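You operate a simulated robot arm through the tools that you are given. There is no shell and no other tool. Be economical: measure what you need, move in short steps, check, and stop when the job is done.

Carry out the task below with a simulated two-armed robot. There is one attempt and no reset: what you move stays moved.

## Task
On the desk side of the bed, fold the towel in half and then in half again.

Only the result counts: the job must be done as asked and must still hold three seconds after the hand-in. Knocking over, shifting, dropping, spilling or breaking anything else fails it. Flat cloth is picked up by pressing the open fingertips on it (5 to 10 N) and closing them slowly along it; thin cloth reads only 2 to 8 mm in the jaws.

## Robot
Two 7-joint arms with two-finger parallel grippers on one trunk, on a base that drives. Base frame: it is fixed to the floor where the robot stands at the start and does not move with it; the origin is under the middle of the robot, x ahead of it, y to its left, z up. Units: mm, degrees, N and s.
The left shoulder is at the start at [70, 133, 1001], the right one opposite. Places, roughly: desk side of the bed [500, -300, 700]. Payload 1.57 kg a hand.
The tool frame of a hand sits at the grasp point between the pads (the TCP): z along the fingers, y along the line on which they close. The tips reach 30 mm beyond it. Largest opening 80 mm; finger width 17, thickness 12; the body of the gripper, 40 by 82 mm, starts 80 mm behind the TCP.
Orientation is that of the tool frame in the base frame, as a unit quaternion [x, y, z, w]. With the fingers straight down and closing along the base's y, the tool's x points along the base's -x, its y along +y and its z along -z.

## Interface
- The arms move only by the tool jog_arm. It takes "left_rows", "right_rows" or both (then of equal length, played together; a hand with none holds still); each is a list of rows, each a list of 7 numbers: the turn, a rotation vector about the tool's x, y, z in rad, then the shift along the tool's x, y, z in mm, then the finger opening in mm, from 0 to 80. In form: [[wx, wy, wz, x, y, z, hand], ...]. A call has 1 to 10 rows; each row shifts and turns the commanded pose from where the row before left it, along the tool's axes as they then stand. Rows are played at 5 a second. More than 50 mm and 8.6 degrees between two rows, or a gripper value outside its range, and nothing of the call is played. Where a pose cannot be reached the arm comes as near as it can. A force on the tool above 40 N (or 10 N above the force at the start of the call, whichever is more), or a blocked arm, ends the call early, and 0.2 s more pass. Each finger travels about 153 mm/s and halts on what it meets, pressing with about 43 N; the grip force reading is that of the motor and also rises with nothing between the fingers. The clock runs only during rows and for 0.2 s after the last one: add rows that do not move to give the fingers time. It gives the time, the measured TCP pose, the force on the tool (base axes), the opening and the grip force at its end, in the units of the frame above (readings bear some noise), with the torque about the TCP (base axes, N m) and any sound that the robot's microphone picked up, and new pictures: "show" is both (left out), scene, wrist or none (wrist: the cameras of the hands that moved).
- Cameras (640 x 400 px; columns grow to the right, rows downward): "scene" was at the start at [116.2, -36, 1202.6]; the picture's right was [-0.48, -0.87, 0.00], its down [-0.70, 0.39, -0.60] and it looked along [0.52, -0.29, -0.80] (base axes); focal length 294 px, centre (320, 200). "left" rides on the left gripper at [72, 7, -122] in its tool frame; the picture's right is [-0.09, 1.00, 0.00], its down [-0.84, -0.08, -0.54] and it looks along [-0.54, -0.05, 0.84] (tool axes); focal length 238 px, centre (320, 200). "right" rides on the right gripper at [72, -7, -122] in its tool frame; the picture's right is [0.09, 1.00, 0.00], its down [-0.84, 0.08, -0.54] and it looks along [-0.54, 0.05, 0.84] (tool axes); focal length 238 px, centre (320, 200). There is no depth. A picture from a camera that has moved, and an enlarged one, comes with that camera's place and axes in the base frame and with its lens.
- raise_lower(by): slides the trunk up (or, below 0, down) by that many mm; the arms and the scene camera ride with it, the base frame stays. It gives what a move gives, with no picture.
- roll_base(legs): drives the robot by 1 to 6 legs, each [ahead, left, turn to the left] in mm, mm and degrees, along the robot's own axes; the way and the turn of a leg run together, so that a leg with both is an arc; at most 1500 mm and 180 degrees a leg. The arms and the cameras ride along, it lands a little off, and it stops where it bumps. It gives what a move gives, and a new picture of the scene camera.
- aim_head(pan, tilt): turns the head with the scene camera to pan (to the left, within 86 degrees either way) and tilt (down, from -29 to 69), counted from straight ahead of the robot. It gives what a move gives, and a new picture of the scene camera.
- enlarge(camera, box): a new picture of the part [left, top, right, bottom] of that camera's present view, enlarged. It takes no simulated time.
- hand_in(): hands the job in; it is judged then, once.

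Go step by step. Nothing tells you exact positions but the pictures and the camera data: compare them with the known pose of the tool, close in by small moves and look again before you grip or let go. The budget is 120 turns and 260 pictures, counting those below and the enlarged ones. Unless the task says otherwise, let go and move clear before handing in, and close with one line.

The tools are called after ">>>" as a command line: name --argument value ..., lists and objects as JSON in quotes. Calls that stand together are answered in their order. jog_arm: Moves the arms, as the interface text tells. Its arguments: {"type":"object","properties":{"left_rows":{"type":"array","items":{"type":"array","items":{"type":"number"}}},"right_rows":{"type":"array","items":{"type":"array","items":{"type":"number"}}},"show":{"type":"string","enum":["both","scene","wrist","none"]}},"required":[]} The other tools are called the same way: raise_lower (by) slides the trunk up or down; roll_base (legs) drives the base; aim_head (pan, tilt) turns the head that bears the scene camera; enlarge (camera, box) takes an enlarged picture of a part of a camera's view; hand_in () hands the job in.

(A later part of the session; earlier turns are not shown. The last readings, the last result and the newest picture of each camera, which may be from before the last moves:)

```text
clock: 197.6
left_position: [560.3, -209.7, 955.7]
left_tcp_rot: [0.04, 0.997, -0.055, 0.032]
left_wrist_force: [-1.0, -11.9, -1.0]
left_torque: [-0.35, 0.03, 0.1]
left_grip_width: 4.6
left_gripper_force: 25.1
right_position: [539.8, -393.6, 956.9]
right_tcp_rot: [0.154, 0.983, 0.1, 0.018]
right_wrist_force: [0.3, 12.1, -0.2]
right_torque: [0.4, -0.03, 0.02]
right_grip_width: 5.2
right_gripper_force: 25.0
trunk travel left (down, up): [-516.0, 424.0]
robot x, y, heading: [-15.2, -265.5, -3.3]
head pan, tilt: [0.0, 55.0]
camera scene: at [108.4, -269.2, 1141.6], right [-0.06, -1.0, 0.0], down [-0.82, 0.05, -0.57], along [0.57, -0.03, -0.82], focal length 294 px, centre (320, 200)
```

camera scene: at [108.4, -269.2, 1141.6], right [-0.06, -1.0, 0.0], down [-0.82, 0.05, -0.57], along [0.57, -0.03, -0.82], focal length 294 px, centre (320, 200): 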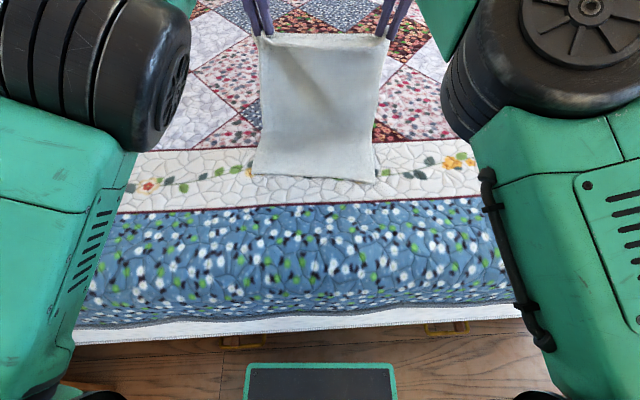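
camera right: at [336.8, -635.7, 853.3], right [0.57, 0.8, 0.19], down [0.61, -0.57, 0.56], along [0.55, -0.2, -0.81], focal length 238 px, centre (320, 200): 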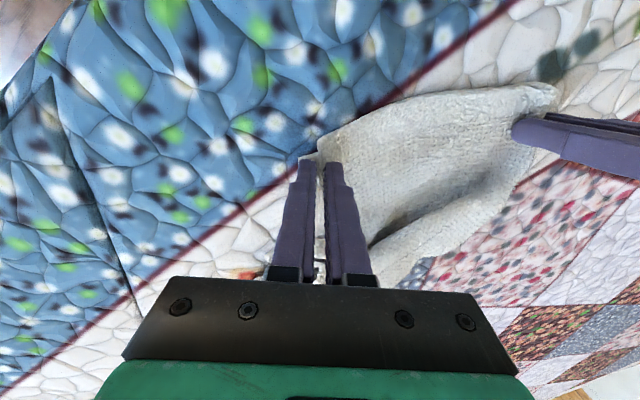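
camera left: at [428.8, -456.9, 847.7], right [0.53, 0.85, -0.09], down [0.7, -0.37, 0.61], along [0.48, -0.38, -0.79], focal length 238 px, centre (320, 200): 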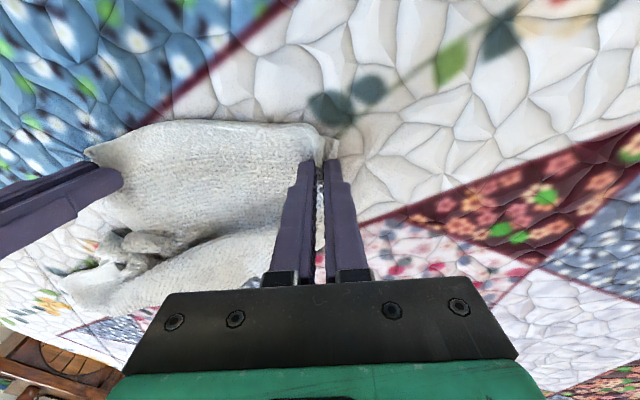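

Its length checks out: the lower edge rests at x of about 464 and the slack loops forward, which is what I want. I'll finish the first fold by going a bit further forward and down, then bringing the held edge back over to x of about 472.

>>> roll_base --legs '[[33, 0, 0]]'

>>> raise_lower --by -105

>>> roll_base --legs '[[-45, 0, 0]]'

>>> raise_lower --by -45

>>> roll_base --legs '[[-45, 0, 0]]'

>>> raise_lower --by -45

>>> roll_base --legs '[[-22, 0, 0]]'

```text
clock: 198.4
left_position: [592.0, -213.5, 956.6]
left_tcp_rot: [0.041, 0.997, -0.055, 0.032]
left_wrist_force: [-0.6, -10.8, -1.6]
left_torque: [-0.33, 0.06, 0.07]
left_grip_width: 4.4
left_gripper_force: 25.1
right_position: [570.8, -394.1, 957.6]
right_tcp_rot: [0.153, 0.983, 0.101, 0.02]
right_wrist_force: [1.5, 9.4, 0.5]
right_torque: [0.29, -0.04, -0.01]
right_grip_width: 5.1
right_gripper_force: 25.7
trunk travel left (down, up): [-516.0, 424.0]
robot x, y, heading: [21.7, -263.1, -3.2]
head pan, tilt: [0.0, 55.0]
camera scene: at [139.3, -270.9, 1141.8], right [-0.06, -1.0, 0.0], down [-0.82, 0.05, -0.57], along [0.57, -0.03, -0.82], focal length 294 px, centre (320, 200)
```

scene: 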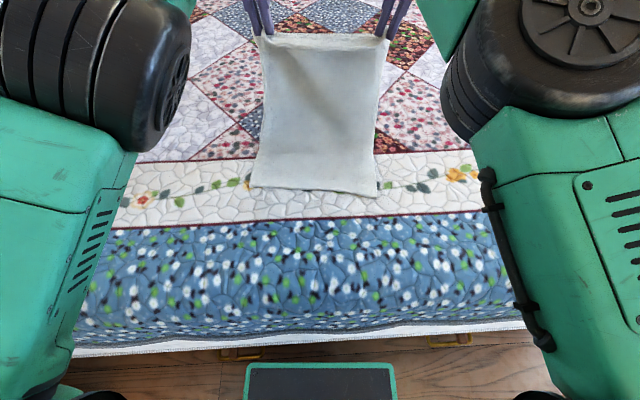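

```text
clock: 199.8
left_position: [593.2, -212.9, 851.9]
left_tcp_rot: [0.04, 0.997, -0.055, 0.031]
left_wrist_force: [-0.8, -9.3, -0.4]
left_torque: [-0.3, 0.03, 0.1]
left_grip_width: 4.3
left_gripper_force: 24.7
right_position: [570.7, -394.8, 851.3]
right_tcp_rot: [0.154, 0.983, 0.1, 0.018]
right_wrist_force: [0.8, 10.2, 0.6]
right_torque: [0.34, -0.03, 0.01]
right_grip_width: 5.0
right_gripper_force: 24.9
trunk travel left (down, up): [-411.0, 529.0]
robot x, y, heading: [16.2, -264.2, -3.5]
head pan, tilt: [0.0, 55.0]
```

```text
clock: 200.7
left_position: [545.9, -208.4, 852.7]
left_tcp_rot: [0.041, 0.997, -0.056, 0.033]
left_wrist_force: [-1.2, -9.5, 0.4]
left_torque: [-0.29, 0.01, 0.09]
left_grip_width: 4.4
left_gripper_force: 24.6
right_position: [524.5, -391.9, 850.5]
right_tcp_rot: [0.153, 0.983, 0.101, 0.019]
right_wrist_force: [-0.4, 9.4, -0.5]
right_torque: [0.37, -0.07, 0.02]
right_grip_width: 5.1
right_gripper_force: 25.3
trunk travel left (down, up): [-411.0, 529.0]
robot x, y, heading: [-29.1, -256.4, -3.0]
head pan, tilt: [0.0, 55.0]
camera scene: at [93.4, -268.2, 1036.8], right [-0.06, -1.0, 0.0], down [-0.82, 0.05, -0.57], along [0.57, -0.03, -0.82], focal length 294 px, centre (320, 200)
```

scene: 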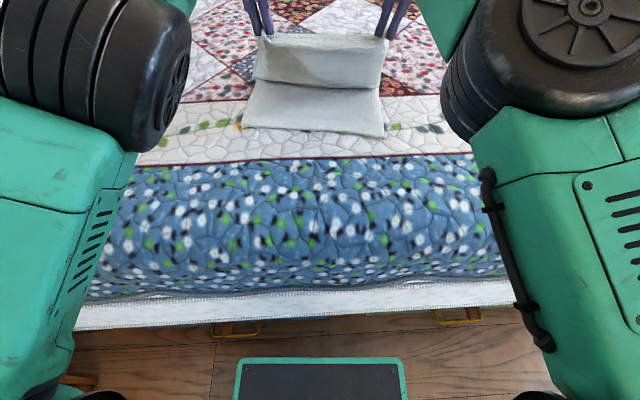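

```text
clock: 201.6
left_position: [546.5, -210.0, 805.2]
left_tcp_rot: [0.04, 0.997, -0.056, 0.032]
left_wrist_force: [-0.4, -8.6, -0.3]
left_torque: [-0.26, -0.03, 0.09]
left_grip_width: 4.3
left_gripper_force: 24.9
right_position: [525.9, -390.2, 805.8]
right_tcp_rot: [0.153, 0.983, 0.101, 0.019]
right_wrist_force: [-0.1, 8.7, 0.1]
right_torque: [0.29, -0.03, 0.02]
right_grip_width: 5.1
right_gripper_force: 25.3
trunk travel left (down, up): [-366.0, 574.0]
robot x, y, heading: [-27.7, -264.6, -3.5]
head pan, tilt: [0.0, 55.0]
```

```text
clock: 202.5
left_position: [499.8, -206.1, 806.7]
left_tcp_rot: [0.04, 0.997, -0.057, 0.033]
left_wrist_force: [-0.5, -9.7, -0.2]
left_torque: [-0.29, -0.06, 0.1]
left_grip_width: 4.5
left_gripper_force: 24.4
right_position: [479.2, -388.7, 807.3]
right_tcp_rot: [0.153, 0.983, 0.101, 0.02]
right_wrist_force: [0.3, 8.5, 0.2]
right_torque: [0.31, -0.05, -0.01]
right_grip_width: 5.2
right_gripper_force: 25.4
trunk travel left (down, up): [-366.0, 574.0]
robot x, y, heading: [-71.9, -259.9, -3.4]
head pan, tilt: [0.0, 55.0]
camera scene: at [47.8, -265.6, 991.8], right [-0.06, -1.0, 0.0], down [-0.82, 0.05, -0.57], along [0.57, -0.03, -0.82], focal length 294 px, centre (320, 200)
```

scene: 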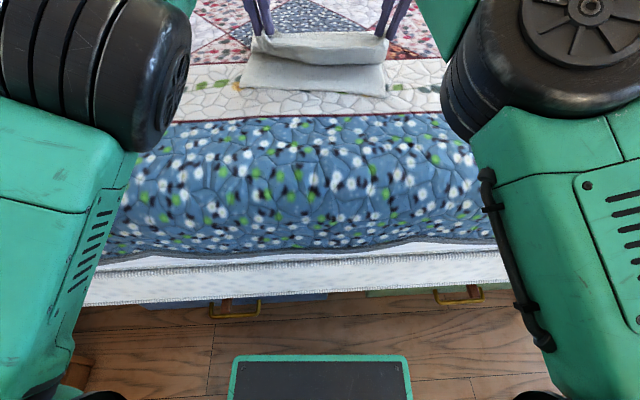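

```text
clock: 203.4
left_position: [500.5, -207.6, 761.5]
left_tcp_rot: [0.041, 0.997, -0.055, 0.032]
left_wrist_force: [0.1, -8.6, 0.2]
left_torque: [-0.25, 0.01, 0.08]
left_grip_width: 4.2
left_gripper_force: 24.7
right_position: [480.8, -387.0, 762.5]
right_tcp_rot: [0.153, 0.983, 0.101, 0.018]
right_wrist_force: [-0.4, 8.4, -0.4]
right_torque: [0.26, 0.02, 0.0]
right_grip_width: 4.7
right_gripper_force: 25.2
trunk travel left (down, up): [-321.0, 619.0]
robot x, y, heading: [-72.7, -257.5, -3.1]
head pan, tilt: [0.0, 55.0]
```

```text
clock: 204.2
left_position: [478.0, -205.3, 761.7]
left_tcp_rot: [0.04, 0.997, -0.056, 0.033]
left_wrist_force: [-0.7, -8.4, -0.1]
left_torque: [-0.27, -0.02, 0.12]
left_grip_width: 4.7
left_gripper_force: 24.7
right_position: [458.0, -386.8, 761.5]
right_tcp_rot: [0.153, 0.983, 0.101, 0.019]
right_wrist_force: [0.8, 9.5, 1.0]
right_torque: [0.31, -0.06, 0.02]
right_grip_width: 5.1
right_gripper_force: 25.0
trunk travel left (down, up): [-321.0, 619.0]
robot x, y, heading: [-97.3, -258.8, -3.4]
head pan, tilt: [0.0, 55.0]
camera scene: at [25.9, -264.3, 946.7], right [-0.06, -1.0, 0.0], down [-0.82, 0.05, -0.57], along [0.57, -0.03, -0.82], focal length 294 px, centre (320, 200)
```

scene: 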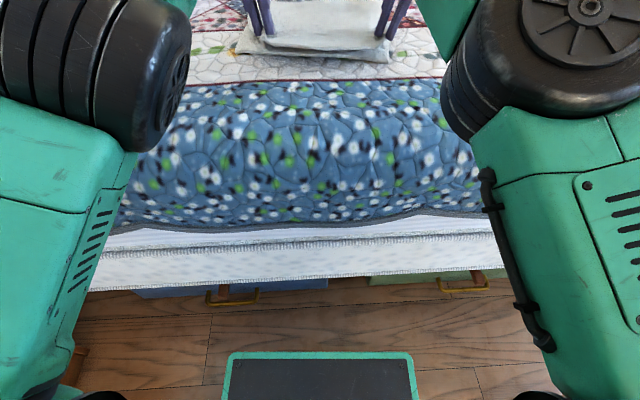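

The first fold is in place. I'll lower the edge onto the bottom layer, let go, rise and look.

>>> raise_lower --by -23

>>> jog_arm --left_rows '[[0, 0, 0, 0, 0, 0, 10], [0, 0, 0, 0, 0, 0, 24], [0, 0, 0, 0, 0, -2, 30], [0, 0, 0, 0, 0, 0, 30]]' --right_rows '[[0, 0, 0, 0, 0, 0, 10], [0, 0, 0, 0, 0, 0, 24], [0, 0, 0, 0, 0, -2, 30], [0, 0, 0, 0, 0, 0, 30]]' --show "none"

>>> raise_lower --by 200

>>> enlarge --camera "scene" --box '[180, 20, 440, 180]'

>>> enlarge --camera "left" --box '[0, 0, 640, 400]'

```text
clock: 204.9
left_position: [478.8, -206.6, 738.0]
left_tcp_rot: [0.04, 0.997, -0.056, 0.033]
left_wrist_force: [-1.1, -7.7, 2.1]
left_torque: [-0.22, 0.05, 0.09]
left_grip_width: 4.6
left_gripper_force: 25.4
right_position: [457.0, -385.4, 739.5]
right_tcp_rot: [0.151, 0.983, 0.102, 0.02]
right_wrist_force: [1.0, 6.4, 5.5]
right_torque: [0.4, -0.06, -0.01]
right_grip_width: 4.8
right_gripper_force: 25.1
trunk travel left (down, up): [-298.0, 642.0]
robot x, y, heading: [-96.3, -255.0, -3.4]
head pan, tilt: [0.0, 55.0]
```

```text
clock: 205.9
left_position: [478.1, -205.5, 739.0]
left_tcp_rot: [0.04, 0.997, -0.057, 0.032]
left_wrist_force: [0.5, 0.0, 0.3]
left_torque: [-0.01, -0.03, 0.03]
left_grip_width: 29.9
left_gripper_force: 0.1
right_position: [457.9, -387.7, 739.6]
right_tcp_rot: [0.153, 0.983, 0.101, 0.018]
right_wrist_force: [0.1, -0.1, 0.0]
right_torque: [0.04, -0.01, 0.02]
right_grip_width: 29.9
right_gripper_force: 0.0
trunk travel left (down, up): [-298.0, 642.0]
robot x, y, heading: [-93.8, -256.3, -3.5]
head pan, tilt: [0.0, 55.0]
```

```text
clock: 208.0
left_position: [478.7, -204.8, 939.7]
left_tcp_rot: [0.04, 0.997, -0.057, 0.032]
left_wrist_force: [0.5, 0.0, 0.6]
left_torque: [-0.01, -0.03, -0.03]
left_grip_width: 30.0
left_gripper_force: 0.1
right_position: [458.4, -387.8, 940.5]
right_tcp_rot: [0.153, 0.983, 0.101, 0.018]
right_wrist_force: [0.0, -0.2, -0.3]
right_torque: [-0.01, 0.0, -0.01]
right_grip_width: 29.8
right_gripper_force: 0.0
trunk travel left (down, up): [-498.0, 442.0]
robot x, y, heading: [-94.1, -255.3, -3.5]
head pan, tilt: [0.0, 55.0]
```

```text
2.46 times, centred on (310, 100) of scene
camera zoom: at [26.9, -264.4, 1123.6], right [-0.06, -1.0, 0.0], down [-0.82, 0.05, -0.57], along [0.57, -0.03, -0.82], focal length 723 px, centre (345, 446)
```

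zoom: 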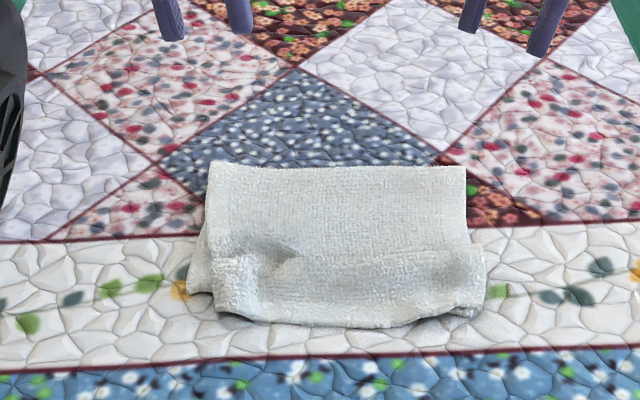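

```text
1.00 times, centred on (320, 200) of left (not enlarged: the box is as wide or as high as the picture)
camera zoom: at [399.9, -178.9, 1054.4], right [0.17, 0.98, -0.1], down [0.79, -0.08, 0.6], along [0.58, -0.19, -0.79], focal length 238 px, centre (320, 200)
```

zoom: 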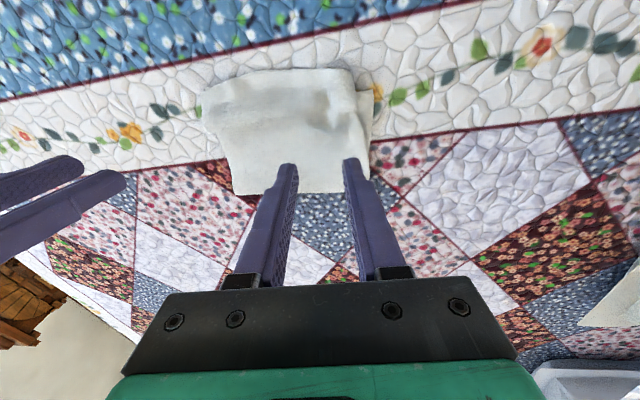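

The towel is neatly folded in half, spanning x 453 to 642 and y -170 to -410. For the second fold I'll grip at the folded far edge, which lifts both layers together. I'll move the hands forward over it.

>>> roll_base --legs '[[112, 0, 0]]'

>>> raise_lower --by -155

>>> jog_arm --left_rows '[[0, 0, 0, -11, 1, 0, 40], [0, 0, 0, -11, 1, 0, 40], [0, 0, 0, -11, 1, 0, 40], [0, 0, 0, -11, 1, 0, 40]]' --right_rows '[[0, 0, 0, -11, 3, 0, 40], [0, 0, 0, -11, 3, 0, 40], [0, 0, 0, -11, 3, 0, 40], [0, 0, 0, -11, 3, 0, 40]]' --show "wrist"

```text
clock: 209.2
left_position: [589.0, -212.4, 940.7]
left_tcp_rot: [0.04, 0.997, -0.056, 0.032]
left_wrist_force: [1.0, -0.8, -0.1]
left_torque: [0.03, 0.01, 0.0]
left_grip_width: 29.9
left_gripper_force: 0.0
right_position: [569.5, -393.4, 941.1]
right_tcp_rot: [0.152, 0.983, 0.101, 0.018]
right_wrist_force: [-0.6, 0.1, -0.9]
right_torque: [0.0, 0.0, 0.02]
right_grip_width: 30.0
right_gripper_force: 0.1
trunk travel left (down, up): [-498.0, 442.0]
robot x, y, heading: [11.7, -262.5, -3.4]
head pan, tilt: [0.0, 55.0]
camera scene: at [137.5, -270.8, 1123.6], right [-0.06, -1.0, 0.0], down [-0.82, 0.05, -0.57], along [0.57, -0.03, -0.82], focal length 294 px, centre (320, 200)
```

scene: 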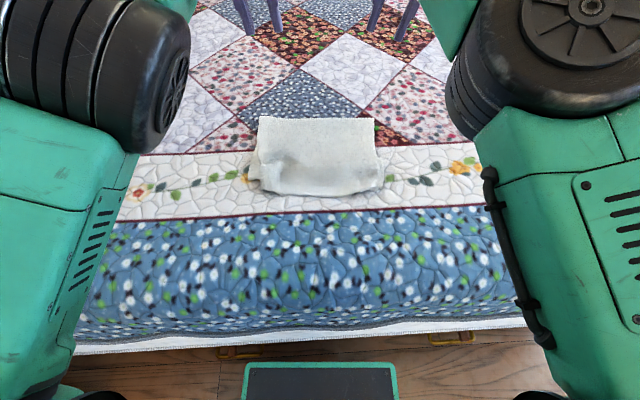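

```text
clock: 211.0
left_position: [589.1, -212.7, 785.2]
left_tcp_rot: [0.04, 0.997, -0.056, 0.032]
left_wrist_force: [-0.5, 0.5, -0.6]
left_torque: [-0.02, -0.01, 0.01]
left_grip_width: 30.2
left_gripper_force: 0.0
right_position: [567.7, -394.1, 785.5]
right_tcp_rot: [0.152, 0.983, 0.101, 0.019]
right_wrist_force: [0.8, 0.6, -0.1]
right_torque: [-0.03, 0.02, 0.01]
right_grip_width: 30.0
right_gripper_force: 0.1
trunk travel left (down, up): [-343.0, 597.0]
robot x, y, heading: [15.1, -264.3, -3.3]
head pan, tilt: [0.0, 55.0]
```

```text
clock: 212.0
left_position: [589.2, -211.8, 785.7]
left_tcp_rot: [0.04, 0.997, -0.057, 0.032]
left_wrist_force: [-0.2, 0.7, -0.5]
left_torque: [0.0, 0.0, -0.02]
left_grip_width: 39.9
left_gripper_force: 0.1
left hand out of reach, approached as far as the arm can: row 1, 2, 3, 4
right_position: [574.8, -394.7, 796.4]
right_tcp_rot: [0.154, 0.981, 0.109, 0.037]
right_wrist_force: [-0.1, 0.3, 0.0]
right_torque: [0.0, -0.01, -0.01]
right_grip_width: 39.9
right_gripper_force: 0.0
right hand out of reach, approached as far as the arm can: row 1, 2, 3, 4
trunk travel left (down, up): [-343.0, 597.0]
robot x, y, heading: [13.4, -261.6, -3.3]
head pan, tilt: [0.0, 55.0]
camera right: at [491.0, -403.0, 911.3], right [0.21, 0.95, 0.22], down [0.76, -0.3, 0.58], along [0.61, 0.05, -0.79], focal length 238 px, centre (320, 200)
camera left: at [510.3, -185.5, 899.6], right [0.17, 0.98, -0.1], down [0.79, -0.08, 0.6], along [0.58, -0.19, -0.79], focal length 238 px, centre (320, 200)
```

right: 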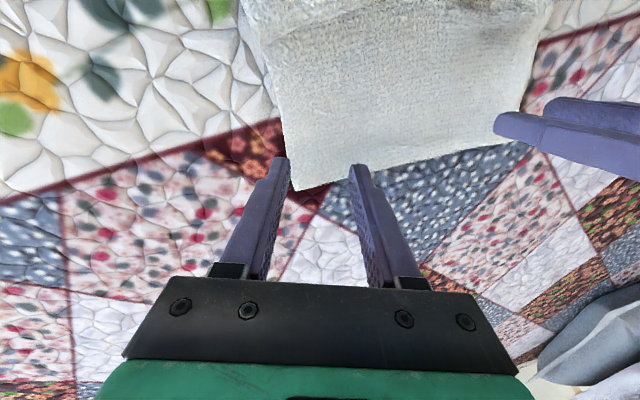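
left: 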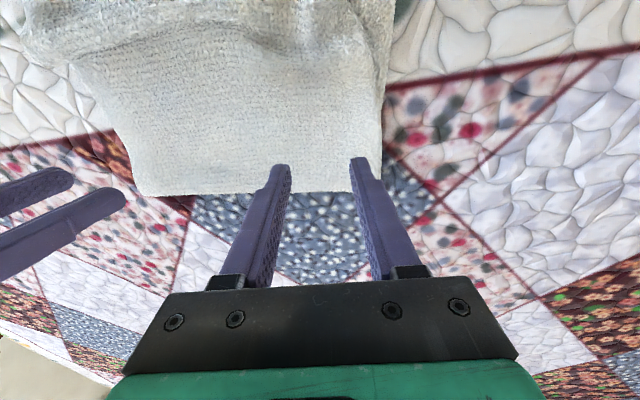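

The fold edge is at x of about 640, some 50 mm beyond my present reach. Raising the shoulders closer to wrist height should extend it, so I'll raise the trunk and bring the hands down and forward.

>>> raise_lower --by 130

>>> jog_arm --left_rows '[[0, 0, 0, -6, 0, 25, 40], [0, 0, 0, -8, 0, 25, 40], [0, 0, 0, -9, 0, 25, 40], [0, 0, 0, -9, 0, 25, 40], [0, 0, 0, -9, 0, 25, 40], [0, 0, 0, -6, 0, 0, 40]]' --right_rows '[[0, 0, 0, -9, 3, 25, 40], [0, 0, 0, -9, 3, 25, 40], [0, 0, 0, -9, 3, 25, 40], [0, 0, 0, -9, 3, 25, 40], [0, 0, 0, -9, 3, 25, 40], [0, 0, 0, -6, 2, 0, 40]]' --show "wrist"

```text
clock: 213.6
left_position: [588.6, -211.0, 914.7]
left_tcp_rot: [0.041, 0.997, -0.057, 0.032]
left_wrist_force: [1.2, -0.1, -0.6]
left_torque: [-0.01, 0.02, -0.02]
left_grip_width: 40.2
left_gripper_force: 0.1
right_position: [574.6, -394.8, 926.6]
right_tcp_rot: [0.154, 0.981, 0.109, 0.036]
right_wrist_force: [-0.2, 0.5, 0.2]
right_torque: [0.0, -0.02, 0.0]
right_grip_width: 40.0
right_gripper_force: 0.1
trunk travel left (down, up): [-473.0, 467.0]
robot x, y, heading: [14.1, -262.9, -3.5]
head pan, tilt: [0.0, 55.0]
```

```text
clock: 215.0
left_position: [629.2, -228.9, 793.6]
left_tcp_rot: [0.04, 0.997, -0.056, 0.032]
left_wrist_force: [0.3, -0.2, -0.5]
left_torque: [0.0, -0.03, 0.0]
left_grip_width: 39.8
left_gripper_force: 0.1
left hand out of reach, approached as far as the arm can: row 5, 6
right_position: [627.0, -372.5, 808.3]
right_tcp_rot: [0.155, 0.981, 0.109, 0.035]
right_wrist_force: [0.3, -0.1, -0.4]
right_torque: [0.01, -0.01, -0.01]
right_grip_width: 39.8
right_gripper_force: 0.0
right hand out of reach, approached as far as the arm can: row 5, 6
trunk travel left (down, up): [-473.0, 467.0]
robot x, y, heading: [12.4, -262.0, -3.2]
head pan, tilt: [0.0, 55.0]
camera right: at [543.5, -380.3, 923.9], right [0.21, 0.95, 0.22], down [0.76, -0.3, 0.58], along [0.61, 0.05, -0.79], focal length 238 px, centre (320, 200)
camera left: at [549.6, -202.0, 908.4], right [0.17, 0.98, -0.1], down [0.79, -0.08, 0.6], along [0.58, -0.19, -0.79], focal length 238 px, centre (320, 200)
```

right: 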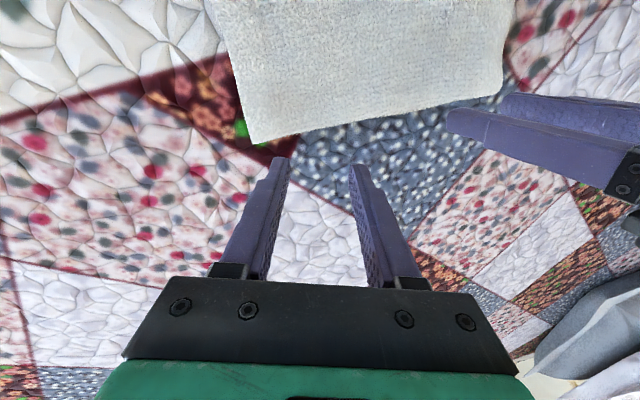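
left: 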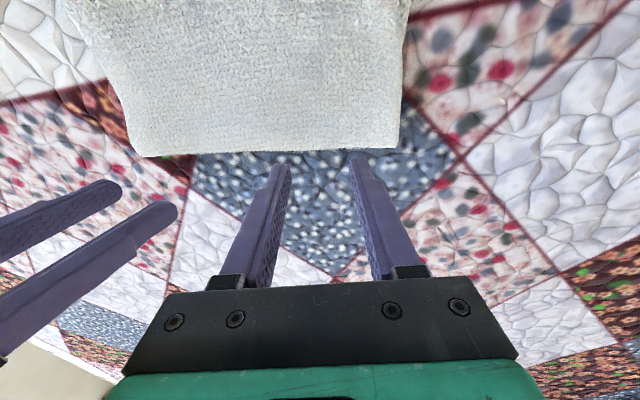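

That gained the reach. The fold edge runs from [648,-171] to [625,-415]. I'll place each hand about 38 mm inside the corners and 12 mm short of the fold, then lower the trunk.

>>> jog_arm --left_rows '[[0, 0, 0, 0, 10, 0, 40], [0, 0, 0, -1, 11, 0, 40], [0, 0, 0, 0, 0, 0, 40]]' --right_rows '[[0, 0, 0, 5, -4, 5, 40], [0, 0, 0, 4, -3, 5, 40], [0, 0, 0, 0, 0, 5, 40]]' --show "none"

>>> raise_lower --by -50

>>> enlarge --camera "left" --box '[0, 0, 640, 400]'

>>> enlarge --camera "right" --box '[0, 0, 640, 400]'

```text
clock: 215.8
left_position: [632.8, -206.7, 791.0]
left_tcp_rot: [0.04, 0.997, -0.056, 0.032]
left_wrist_force: [0.0, -0.2, -1.1]
left_torque: [-0.02, -0.03, 0.04]
left_grip_width: 40.0
left_gripper_force: 0.0
right_position: [624.1, -362.5, 809.0]
right_tcp_rot: [0.138, 0.983, 0.11, 0.044]
right_wrist_force: [-0.8, 0.2, 0.3]
right_torque: [-0.02, -0.03, 0.03]
right_grip_width: 40.0
right_gripper_force: 0.1
right hand out of reach, approached as far as the arm can: row 2, 3
trunk travel left (down, up): [-473.0, 467.0]
robot x, y, heading: [11.3, -261.0, -3.3]
head pan, tilt: [0.0, 55.0]
```

```text
clock: 216.7
left_position: [633.7, -206.7, 742.6]
left_tcp_rot: [0.04, 0.997, -0.056, 0.032]
left_wrist_force: [0.4, 0.0, 0.4]
left_torque: [0.0, 0.01, 0.02]
left_grip_width: 39.6
left_gripper_force: 0.0
right_position: [623.7, -361.6, 760.4]
right_tcp_rot: [0.138, 0.983, 0.11, 0.045]
right_wrist_force: [0.6, -0.5, -0.5]
right_torque: [-0.03, -0.01, -0.02]
right_grip_width: 40.0
right_gripper_force: 0.1
trunk travel left (down, up): [-423.0, 517.0]
robot x, y, heading: [16.8, -267.2, -3.4]
head pan, tilt: [0.0, 55.0]
```

```text
1.00 times, centred on (320, 200) of left (not enlarged: the box is as wide or as high as the picture)
camera zoom: at [553.5, -180.4, 855.9], right [0.18, 0.98, -0.1], down [0.79, -0.08, 0.6], along [0.58, -0.19, -0.79], focal length 238 px, centre (320, 200)
```

zoom: 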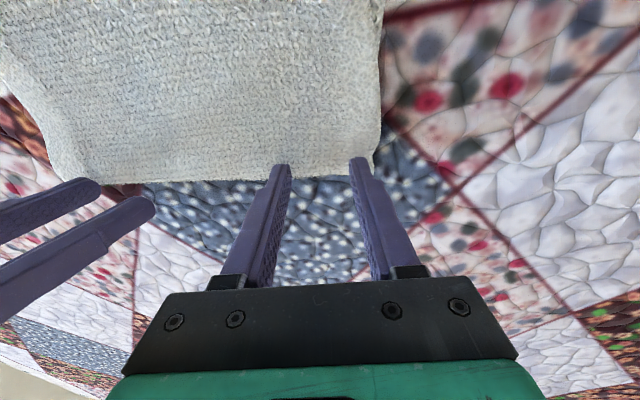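

```text
1.00 times, centred on (320, 200) of right (not enlarged: the box is as wide or as high as the picture)
camera zoom: at [538.6, -373.5, 872.8], right [0.17, 0.96, 0.22], down [0.76, -0.27, 0.59], along [0.63, 0.07, -0.77], focal length 238 px, centre (320, 200)
```

zoom: 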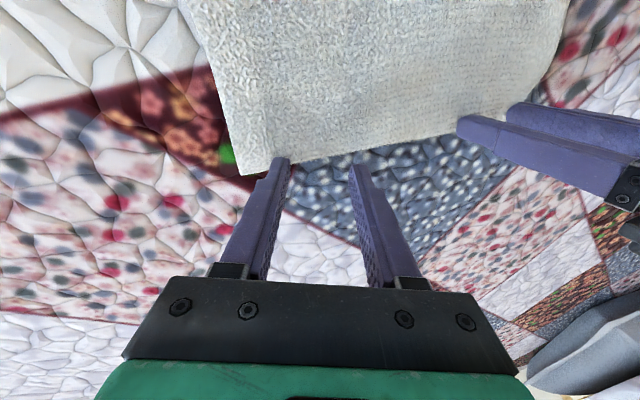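

The left tips sit about 8 mm short of the fold and the right hand is 18 mm higher. I'll back 6 mm, lower, and close the left; then lift it slightly and lower the trunk to bring the right down.

>>> roll_base --legs '[[-7, 0, 0]]'

>>> raise_lower --by -8

>>> jog_arm --left_rows '[[0, 0, 0, 0, 0, 1.5, 40], [0, 0, 0, 0, 0, 0.4, 36], [0, 0, 0, 0, 0, 0.4, 31], [0, 0, 0, 0, 0, 0.3, 26], [0, 0, 0, 0, 0, 0.3, 21], [0, 0, 0, 0, 0, 0.3, 16], [0, 0, 0, 0, 0, 0.2, 11], [0, 0, 0, 0, 0, 0, 6], [0, 0, 0, 0, 0, 0, 2], [0, 0, 0, 0, 0, 0, 0]]' --show "none"

```text
clock: 217.4
left_position: [626.6, -205.1, 740.8]
left_tcp_rot: [0.04, 0.997, -0.056, 0.032]
left_wrist_force: [-0.3, 0.3, 0.9]
left_torque: [-0.02, 0.0, 0.02]
left_grip_width: 39.9
left_gripper_force: 0.0
right_position: [616.5, -361.4, 758.6]
right_tcp_rot: [0.138, 0.983, 0.111, 0.045]
right_wrist_force: [-0.4, 0.2, -0.7]
right_torque: [0.04, -0.02, 0.02]
right_grip_width: 40.2
right_gripper_force: 0.0
trunk travel left (down, up): [-423.0, 517.0]
robot x, y, heading: [7.9, -264.9, -3.5]
head pan, tilt: [0.0, 55.0]
camera scene: at [129.8, -270.3, 1048.7], right [-0.06, -1.0, 0.0], down [-0.82, 0.05, -0.57], along [0.57, -0.03, -0.82], focal length 294 px, centre (320, 200)
```

scene: 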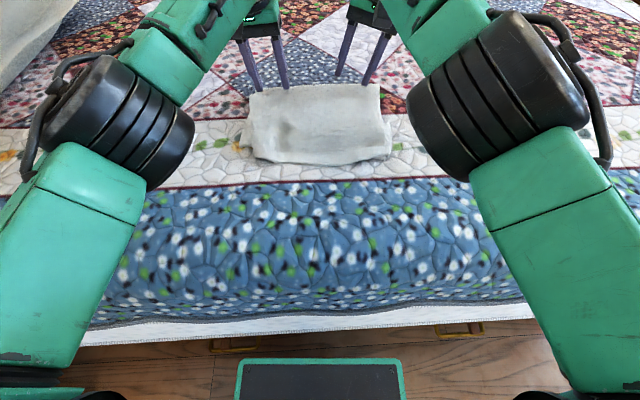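

```text
clock: 218.0
left_position: [625.6, -205.6, 738.0]
left_tcp_rot: [0.04, 0.997, -0.055, 0.037]
left_wrist_force: [8.5, 0.3, 25.3]
left_torque: [0.67, -0.25, -0.22]
left_grip_width: 39.9
left_gripper_force: 0.0
right_position: [616.0, -361.2, 752.5]
right_tcp_rot: [0.137, 0.983, 0.11, 0.045]
right_wrist_force: [0.4, 0.4, 0.4]
right_torque: [-0.02, -0.01, 0.01]
right_grip_width: 39.9
right_gripper_force: 0.1
trunk travel left (down, up): [-415.0, 525.0]
robot x, y, heading: [7.3, -263.3, -3.0]
head pan, tilt: [0.0, 55.0]
```

```text
clock: 218.7
left_position: [626.5, -202.2, 737.7]
left_tcp_rot: [0.036, 0.997, -0.053, 0.037]
left_wrist_force: [-4.1, 4.9, 12.4]
left_torque: [0.2, 0.14, -0.02]
left_grip_width: 0.0
left_gripper_force: 21.2
right_position: [615.8, -361.5, 751.4]
right_tcp_rot: [0.136, 0.984, 0.11, 0.046]
right_wrist_force: [-0.2, 0.1, 0.8]
right_torque: [0.03, -0.01, -0.02]
right_grip_width: 39.9
right_gripper_force: 0.1
trunk travel left (down, up): [-415.0, 525.0]
robot x, y, heading: [4.3, -260.3, -3.3]
head pan, tilt: [0.0, 55.0]
stopped in row 3 (left hand): the force on the tool passed its limit (the readings are from after the stop); the commanded pose is now the measured one
```

The left fingers slipped because the slight roll pressed on one tip only. I'll lift a little, level both hands and reopen.

>>> jog_arm --left_rows '[[0, 0, 0, 0, 0, -10, 0], [-0.055, 0, 0, 0, -2, 0, 44], [-0.055, 0, 0, 0, -2, 0, 44], [0, 0, 0, 0, 0, 0, 44]]' --right_rows '[[0.07, 0, 0, 0, 0, 0, 44], [0.07, 0, 0, 0, 0, 4, 44], [0.07, 0, 0, 0, 0, 4, 44], [0, 0, 0, 0, 0, 4, 44]]' --show "wrist"

```text
clock: 219.7
left_position: [618.2, -206.7, 744.9]
left_tcp_rot: [0.035, 0.999, 0.001, 0.038]
left_wrist_force: [-1.1, 0.0, -0.1]
left_torque: [0.0, 0.02, 0.05]
left_grip_width: 44.2
left_gripper_force: 0.0
left hand out of reach, approached as far as the arm can: row 2, 3
right_position: [605.7, -367.3, 742.1]
right_tcp_rot: [0.142, 0.989, 0.005, 0.03]
right_wrist_force: [-0.8, -0.2, 2.9]
right_torque: [0.02, -0.02, 0.02]
right_grip_width: 43.0
right_gripper_force: 0.0
right hand out of reach, approached as far as the arm can: row 2, 3
trunk travel left (down, up): [-415.0, 525.0]
robot x, y, heading: [6.8, -263.9, -3.2]
head pan, tilt: [0.0, 55.0]
camera right: at [527.7, -355.4, 860.4], right [0.19, 0.98, 0.02], down [0.79, -0.16, 0.59], along [0.58, -0.1, -0.81], focal length 238 px, centre (320, 200)
camera left: at [537.3, -194.3, 860.9], right [0.16, 0.99, 0.01], down [0.79, -0.14, 0.6], along [0.59, -0.09, -0.8], focal length 238 px, centre (320, 200)
```

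right: 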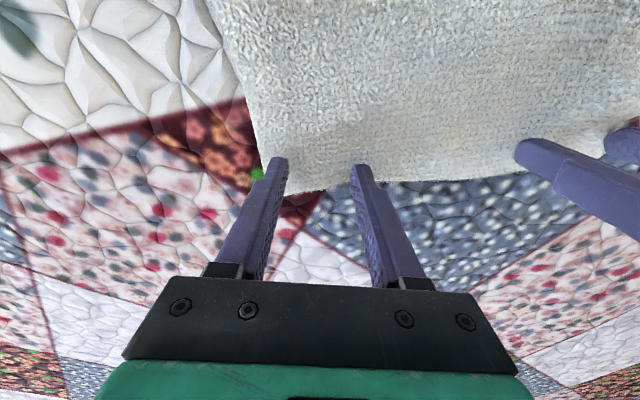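
left: 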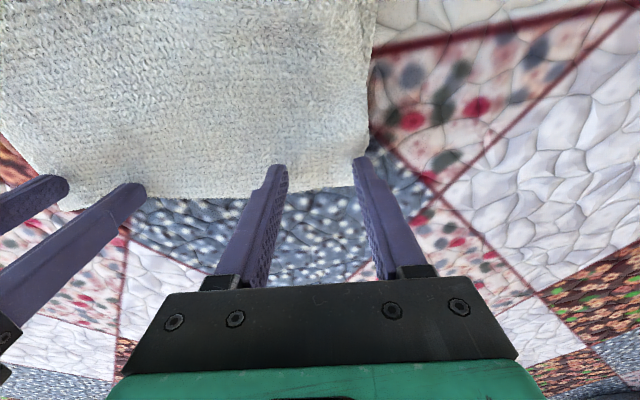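

Both hands are level and well placed now. I'll lower slightly and close both slowly.

>>> raise_lower --by -4

>>> jog_arm --left_rows '[[0, 0, 0, 0, -6, 1, 44], [0, 0, 0, 0, 0, 1.5, 40], [0, 0, 0, 0, 0, 0.4, 35], [0, 0, 0, 0, 0, 0.3, 30], [0, 0, 0, 0, 0, 0.3, 25], [0, 0, 0, 0, 0, 0.3, 20], [0, 0, 0, 0, 0, 0.2, 14], [0, 0, 0, 0, 0, 0.2, 8], [0, 0, 0, 0, 0, 0, 3], [0, 0, 0, 0, 0, 0, 0]]' --right_rows '[[0, 0, 0, 0, 0, 0, 44], [0, 0, 0, 0, 0, 0.3, 40], [0, 0, 0, 0, 0, 0.3, 35], [0, 0, 0, 0, 0, 0.3, 30], [0, 0, 0, 0, 0, 0.3, 25], [0, 0, 0, 0, 0, 0.3, 20], [0, 0, 0, 0, 0, 0.2, 14], [0, 0, 0, 0, 0, 0.2, 8], [0, 0, 0, 0, 0, 0, 3], [0, 0, 0, 0, 0, 0, 0]]' --show "wrist"

```text
clock: 220.2
left_position: [618.0, -205.8, 741.6]
left_tcp_rot: [0.036, 0.999, 0.003, 0.036]
left_wrist_force: [0.3, 0.2, 0.0]
left_torque: [-0.01, -0.01, 0.01]
left_grip_width: 44.0
left_gripper_force: 0.0
right_position: [606.2, -369.5, 738.6]
right_tcp_rot: [0.141, 0.99, 0.006, 0.03]
right_wrist_force: [-0.8, -1.8, 3.9]
right_torque: [-0.08, 0.02, 0.01]
right_grip_width: 42.8
right_gripper_force: 0.0
trunk travel left (down, up): [-411.0, 529.0]
robot x, y, heading: [4.5, -259.0, -3.1]
head pan, tilt: [0.0, 55.0]
```

```text
clock: 222.4
left_position: [616.3, -213.7, 737.8]
left_tcp_rot: [0.037, 0.999, -0.001, 0.037]
left_wrist_force: [0.0, -24.5, 5.5]
left_torque: [-0.73, 0.03, -0.09]
left_grip_width: 6.0
left_gripper_force: 25.5
right_position: [605.9, -367.8, 736.6]
right_tcp_rot: [0.141, 0.99, 0.009, 0.03]
right_wrist_force: [2.8, 22.8, 7.2]
right_torque: [0.72, -0.05, 0.02]
right_grip_width: 6.7
right_gripper_force: 26.4
trunk travel left (down, up): [-411.0, 529.0]
robot x, y, heading: [5.4, -262.9, -3.0]
head pan, tilt: [0.0, 55.0]
camera right: at [527.0, -354.7, 855.0], right [0.19, 0.98, 0.02], down [0.79, -0.16, 0.59], along [0.58, -0.09, -0.81], focal length 238 px, centre (320, 200)
camera left: at [536.0, -200.9, 853.2], right [0.16, 0.99, 0.01], down [0.79, -0.14, 0.6], along [0.6, -0.09, -0.8], focal length 238 px, centre (320, 200)
```

right: 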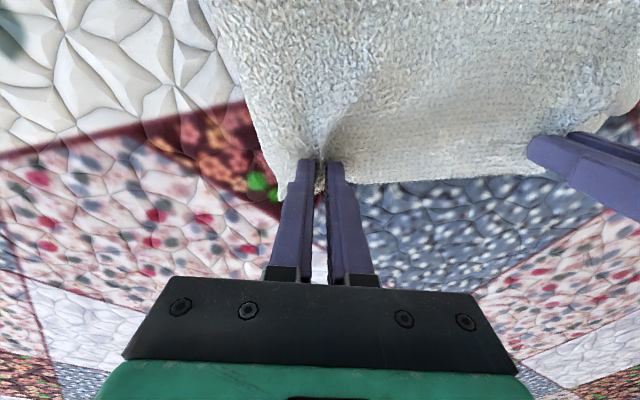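
left: 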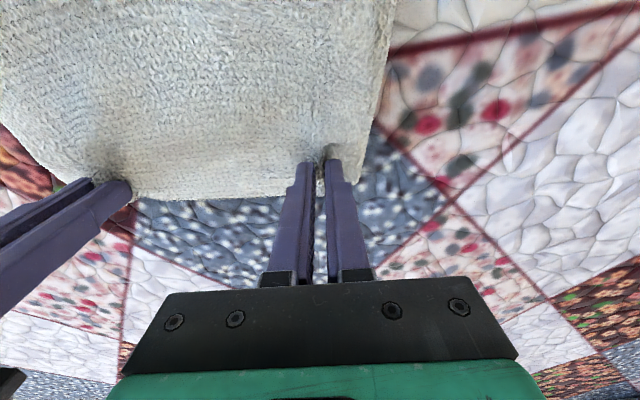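

Both hands hold the folded edge (6.0 and 6.7 mm, more than one layer). I'll lift it to hang, then lay the lower half coming back towards me.

>>> raise_lower --by 230

>>> roll_base --legs '[[-5, 0, 0]]'

>>> enlarge --camera "scene" --box '[160, 0, 480, 200]'

```text
clock: 224.9
left_position: [617.6, -211.2, 966.6]
left_tcp_rot: [0.035, 0.999, 0.001, 0.036]
left_wrist_force: [-1.5, -21.3, 0.5]
left_torque: [-0.65, 0.05, -0.01]
left_grip_width: 5.7
left_gripper_force: 25.7
right_position: [607.5, -366.9, 965.6]
right_tcp_rot: [0.141, 0.99, 0.008, 0.029]
right_wrist_force: [1.6, 21.2, 0.0]
right_torque: [0.72, -0.05, -0.01]
right_grip_width: 6.1
right_gripper_force: 25.8
trunk travel left (down, up): [-641.0, 299.0]
robot x, y, heading: [7.4, -263.8, -2.9]
head pan, tilt: [0.0, 55.0]
```

```text
clock: 225.6
left_position: [614.8, -212.4, 965.5]
left_tcp_rot: [0.035, 0.999, 0.001, 0.035]
left_wrist_force: [-0.8, -22.2, -1.2]
left_torque: [-0.67, 0.11, -0.02]
left_grip_width: 5.7
left_gripper_force: 25.8
right_position: [603.3, -368.1, 965.5]
right_tcp_rot: [0.14, 0.99, 0.008, 0.028]
right_wrist_force: [1.8, 21.2, -0.9]
right_torque: [0.66, -0.02, -0.04]
right_grip_width: 6.0
right_gripper_force: 26.2
trunk travel left (down, up): [-641.0, 299.0]
robot x, y, heading: [2.7, -264.8, -3.3]
head pan, tilt: [0.0, 55.0]
camera scene: at [126.7, -269.9, 1266.5], right [-0.06, -1.0, 0.0], down [-0.82, 0.05, -0.57], along [0.57, -0.03, -0.82], focal length 294 px, centre (320, 200)
```

scene: 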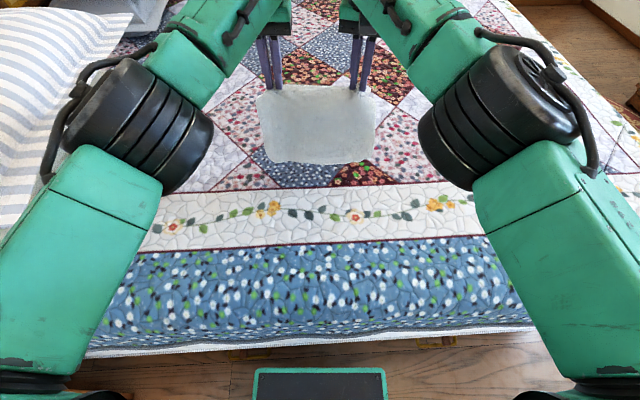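

```text
2.00 times, centred on (320, 100) of scene
camera zoom: at [126.7, -269.9, 1266.5], right [-0.06, -1.0, 0.0], down [-0.82, 0.05, -0.57], along [0.57, -0.03, -0.82], focal length 588 px, centre (320, 400)
```

zoom: 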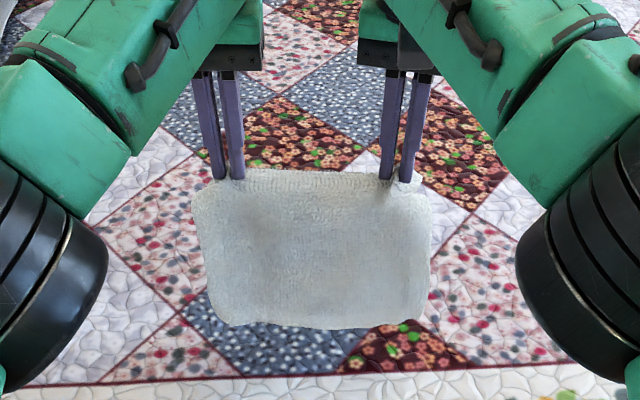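

The doubled towel hangs cleanly. Now the second fold: lay the lower half while backing up, then bring the held edge forward over it.

>>> raise_lower --by -50

>>> roll_base --legs '[[-32, 0, 0]]'

>>> raise_lower --by -35

>>> roll_base --legs '[[-35, 0, 0]]'

>>> raise_lower --by -35

>>> roll_base --legs '[[-35, 0, 0]]'

>>> enlarge --camera "scene" --box '[160, 0, 480, 200]'

```text
clock: 226.5
left_position: [612.9, -214.2, 915.3]
left_tcp_rot: [0.037, 0.999, 0.0, 0.035]
left_wrist_force: [-1.2, -19.4, -0.2]
left_torque: [-0.59, 0.04, -0.03]
left_grip_width: 5.3
left_gripper_force: 25.5
right_position: [601.5, -367.1, 916.6]
right_tcp_rot: [0.14, 0.99, 0.009, 0.03]
right_wrist_force: [1.7, 19.3, 0.2]
right_torque: [0.64, -0.06, 0.01]
right_grip_width: 5.8
right_gripper_force: 26.3
trunk travel left (down, up): [-591.0, 349.0]
robot x, y, heading: [2.4, -262.3, -3.4]
head pan, tilt: [0.0, 55.0]
```

```text
clock: 227.3
left_position: [581.8, -211.4, 914.4]
left_tcp_rot: [0.037, 0.999, -0.001, 0.035]
left_wrist_force: [-1.9, -20.0, -0.1]
left_torque: [-0.62, 0.05, -0.05]
left_grip_width: 5.1
left_gripper_force: 25.2
right_position: [571.6, -364.7, 914.4]
right_tcp_rot: [0.141, 0.99, 0.008, 0.028]
right_wrist_force: [1.5, 19.1, -0.6]
right_torque: [0.62, -0.06, 0.03]
right_grip_width: 5.9
right_gripper_force: 25.8
trunk travel left (down, up): [-591.0, 349.0]
robot x, y, heading: [-30.3, -257.1, -3.1]
head pan, tilt: [0.0, 55.0]
camera scene: at [95.3, -268.1, 1216.3], right [-0.06, -1.0, 0.0], down [-0.82, 0.05, -0.57], along [0.57, -0.03, -0.82], focal length 294 px, centre (320, 200)
```

scene: 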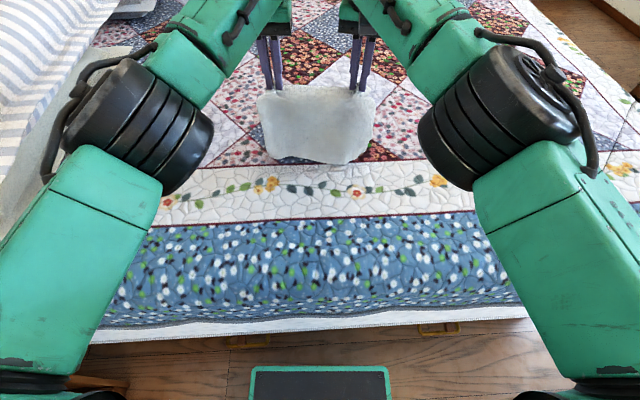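

```text
clock: 228.1
left_position: [581.2, -211.2, 881.4]
left_tcp_rot: [0.037, 0.999, -0.001, 0.037]
left_wrist_force: [-1.7, -18.2, -0.7]
left_torque: [-0.56, 0.1, 0.01]
left_grip_width: 5.2
left_gripper_force: 25.2
right_position: [569.2, -365.4, 879.9]
right_tcp_rot: [0.14, 0.99, 0.01, 0.029]
right_wrist_force: [1.4, 18.3, -1.0]
right_torque: [0.58, -0.01, 0.01]
right_grip_width: 5.7
right_gripper_force: 25.2
trunk travel left (down, up): [-556.0, 384.0]
robot x, y, heading: [-31.4, -263.1, -3.1]
head pan, tilt: [0.0, 55.0]
```

```text
clock: 229.0
left_position: [546.4, -209.3, 880.7]
left_tcp_rot: [0.037, 0.999, -0.002, 0.035]
left_wrist_force: [-1.7, -19.0, -0.4]
left_torque: [-0.56, 0.02, -0.04]
left_grip_width: 5.1
left_gripper_force: 25.3
right_position: [536.0, -363.4, 880.1]
right_tcp_rot: [0.14, 0.99, 0.009, 0.027]
right_wrist_force: [1.3, 19.3, -0.7]
right_torque: [0.62, -0.08, 0.01]
right_grip_width: 5.8
right_gripper_force: 25.5
trunk travel left (down, up): [-556.0, 384.0]
robot x, y, heading: [-65.3, -258.2, -3.0]
head pan, tilt: [0.0, 55.0]
camera scene: at [59.7, -266.1, 1181.5], right [-0.06, -1.0, 0.0], down [-0.82, 0.05, -0.57], along [0.57, -0.03, -0.82], focal length 294 px, centre (320, 200)
```

scene: 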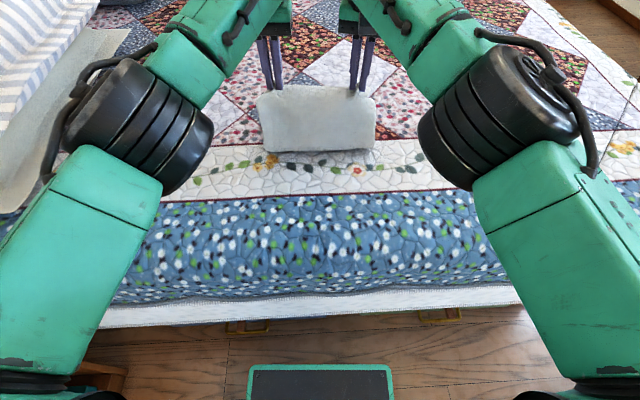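

```text
clock: 229.8
left_position: [546.3, -209.7, 846.3]
left_tcp_rot: [0.037, 0.999, -0.003, 0.035]
left_wrist_force: [-0.4, -17.5, 0.5]
left_torque: [-0.55, 0.07, -0.04]
left_grip_width: 4.9
left_gripper_force: 25.2
right_position: [534.8, -362.7, 845.0]
right_tcp_rot: [0.14, 0.99, 0.01, 0.028]
right_wrist_force: [1.3, 17.6, 0.1]
right_torque: [0.6, -0.04, 0.03]
right_grip_width: 5.7
right_gripper_force: 26.0
trunk travel left (down, up): [-521.0, 419.0]
robot x, y, heading: [-61.8, -256.4, -3.1]
head pan, tilt: [0.0, 55.0]
```

```text
clock: 230.7
left_position: [512.2, -209.9, 847.0]
left_tcp_rot: [0.037, 0.999, -0.002, 0.034]
left_wrist_force: [-1.1, -17.5, -0.1]
left_torque: [-0.6, 0.05, -0.02]
left_grip_width: 4.8
left_gripper_force: 25.3
right_position: [500.1, -362.0, 845.3]
right_tcp_rot: [0.141, 0.99, 0.009, 0.028]
right_wrist_force: [1.2, 18.0, 0.0]
right_torque: [0.61, -0.07, -0.02]
right_grip_width: 6.2
right_gripper_force: 25.9
trunk travel left (down, up): [-521.0, 419.0]
robot x, y, heading: [-99.0, -255.7, -3.2]
head pan, tilt: [0.0, 55.0]
camera scene: at [24.3, -264.2, 1146.6], right [-0.06, -1.0, 0.0], down [-0.82, 0.05, -0.57], along [0.57, -0.03, -0.82], focal length 294 px, centre (320, 200)
```

scene: 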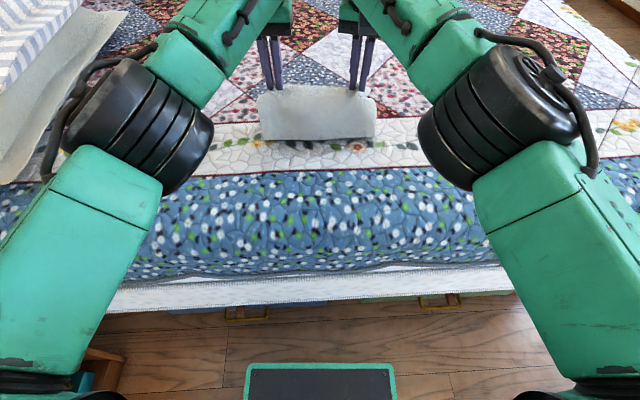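

```text
2.00 times, centred on (320, 100) of scene
camera zoom: at [24.3, -264.2, 1146.6], right [-0.06, -1.0, 0.0], down [-0.82, 0.05, -0.57], along [0.57, -0.03, -0.82], focal length 588 px, centre (320, 400)
```

zoom: 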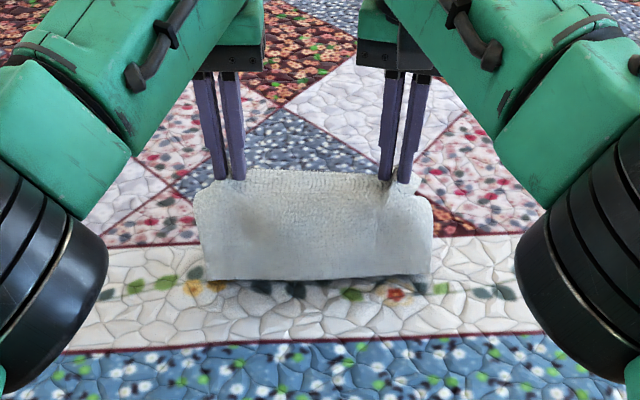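

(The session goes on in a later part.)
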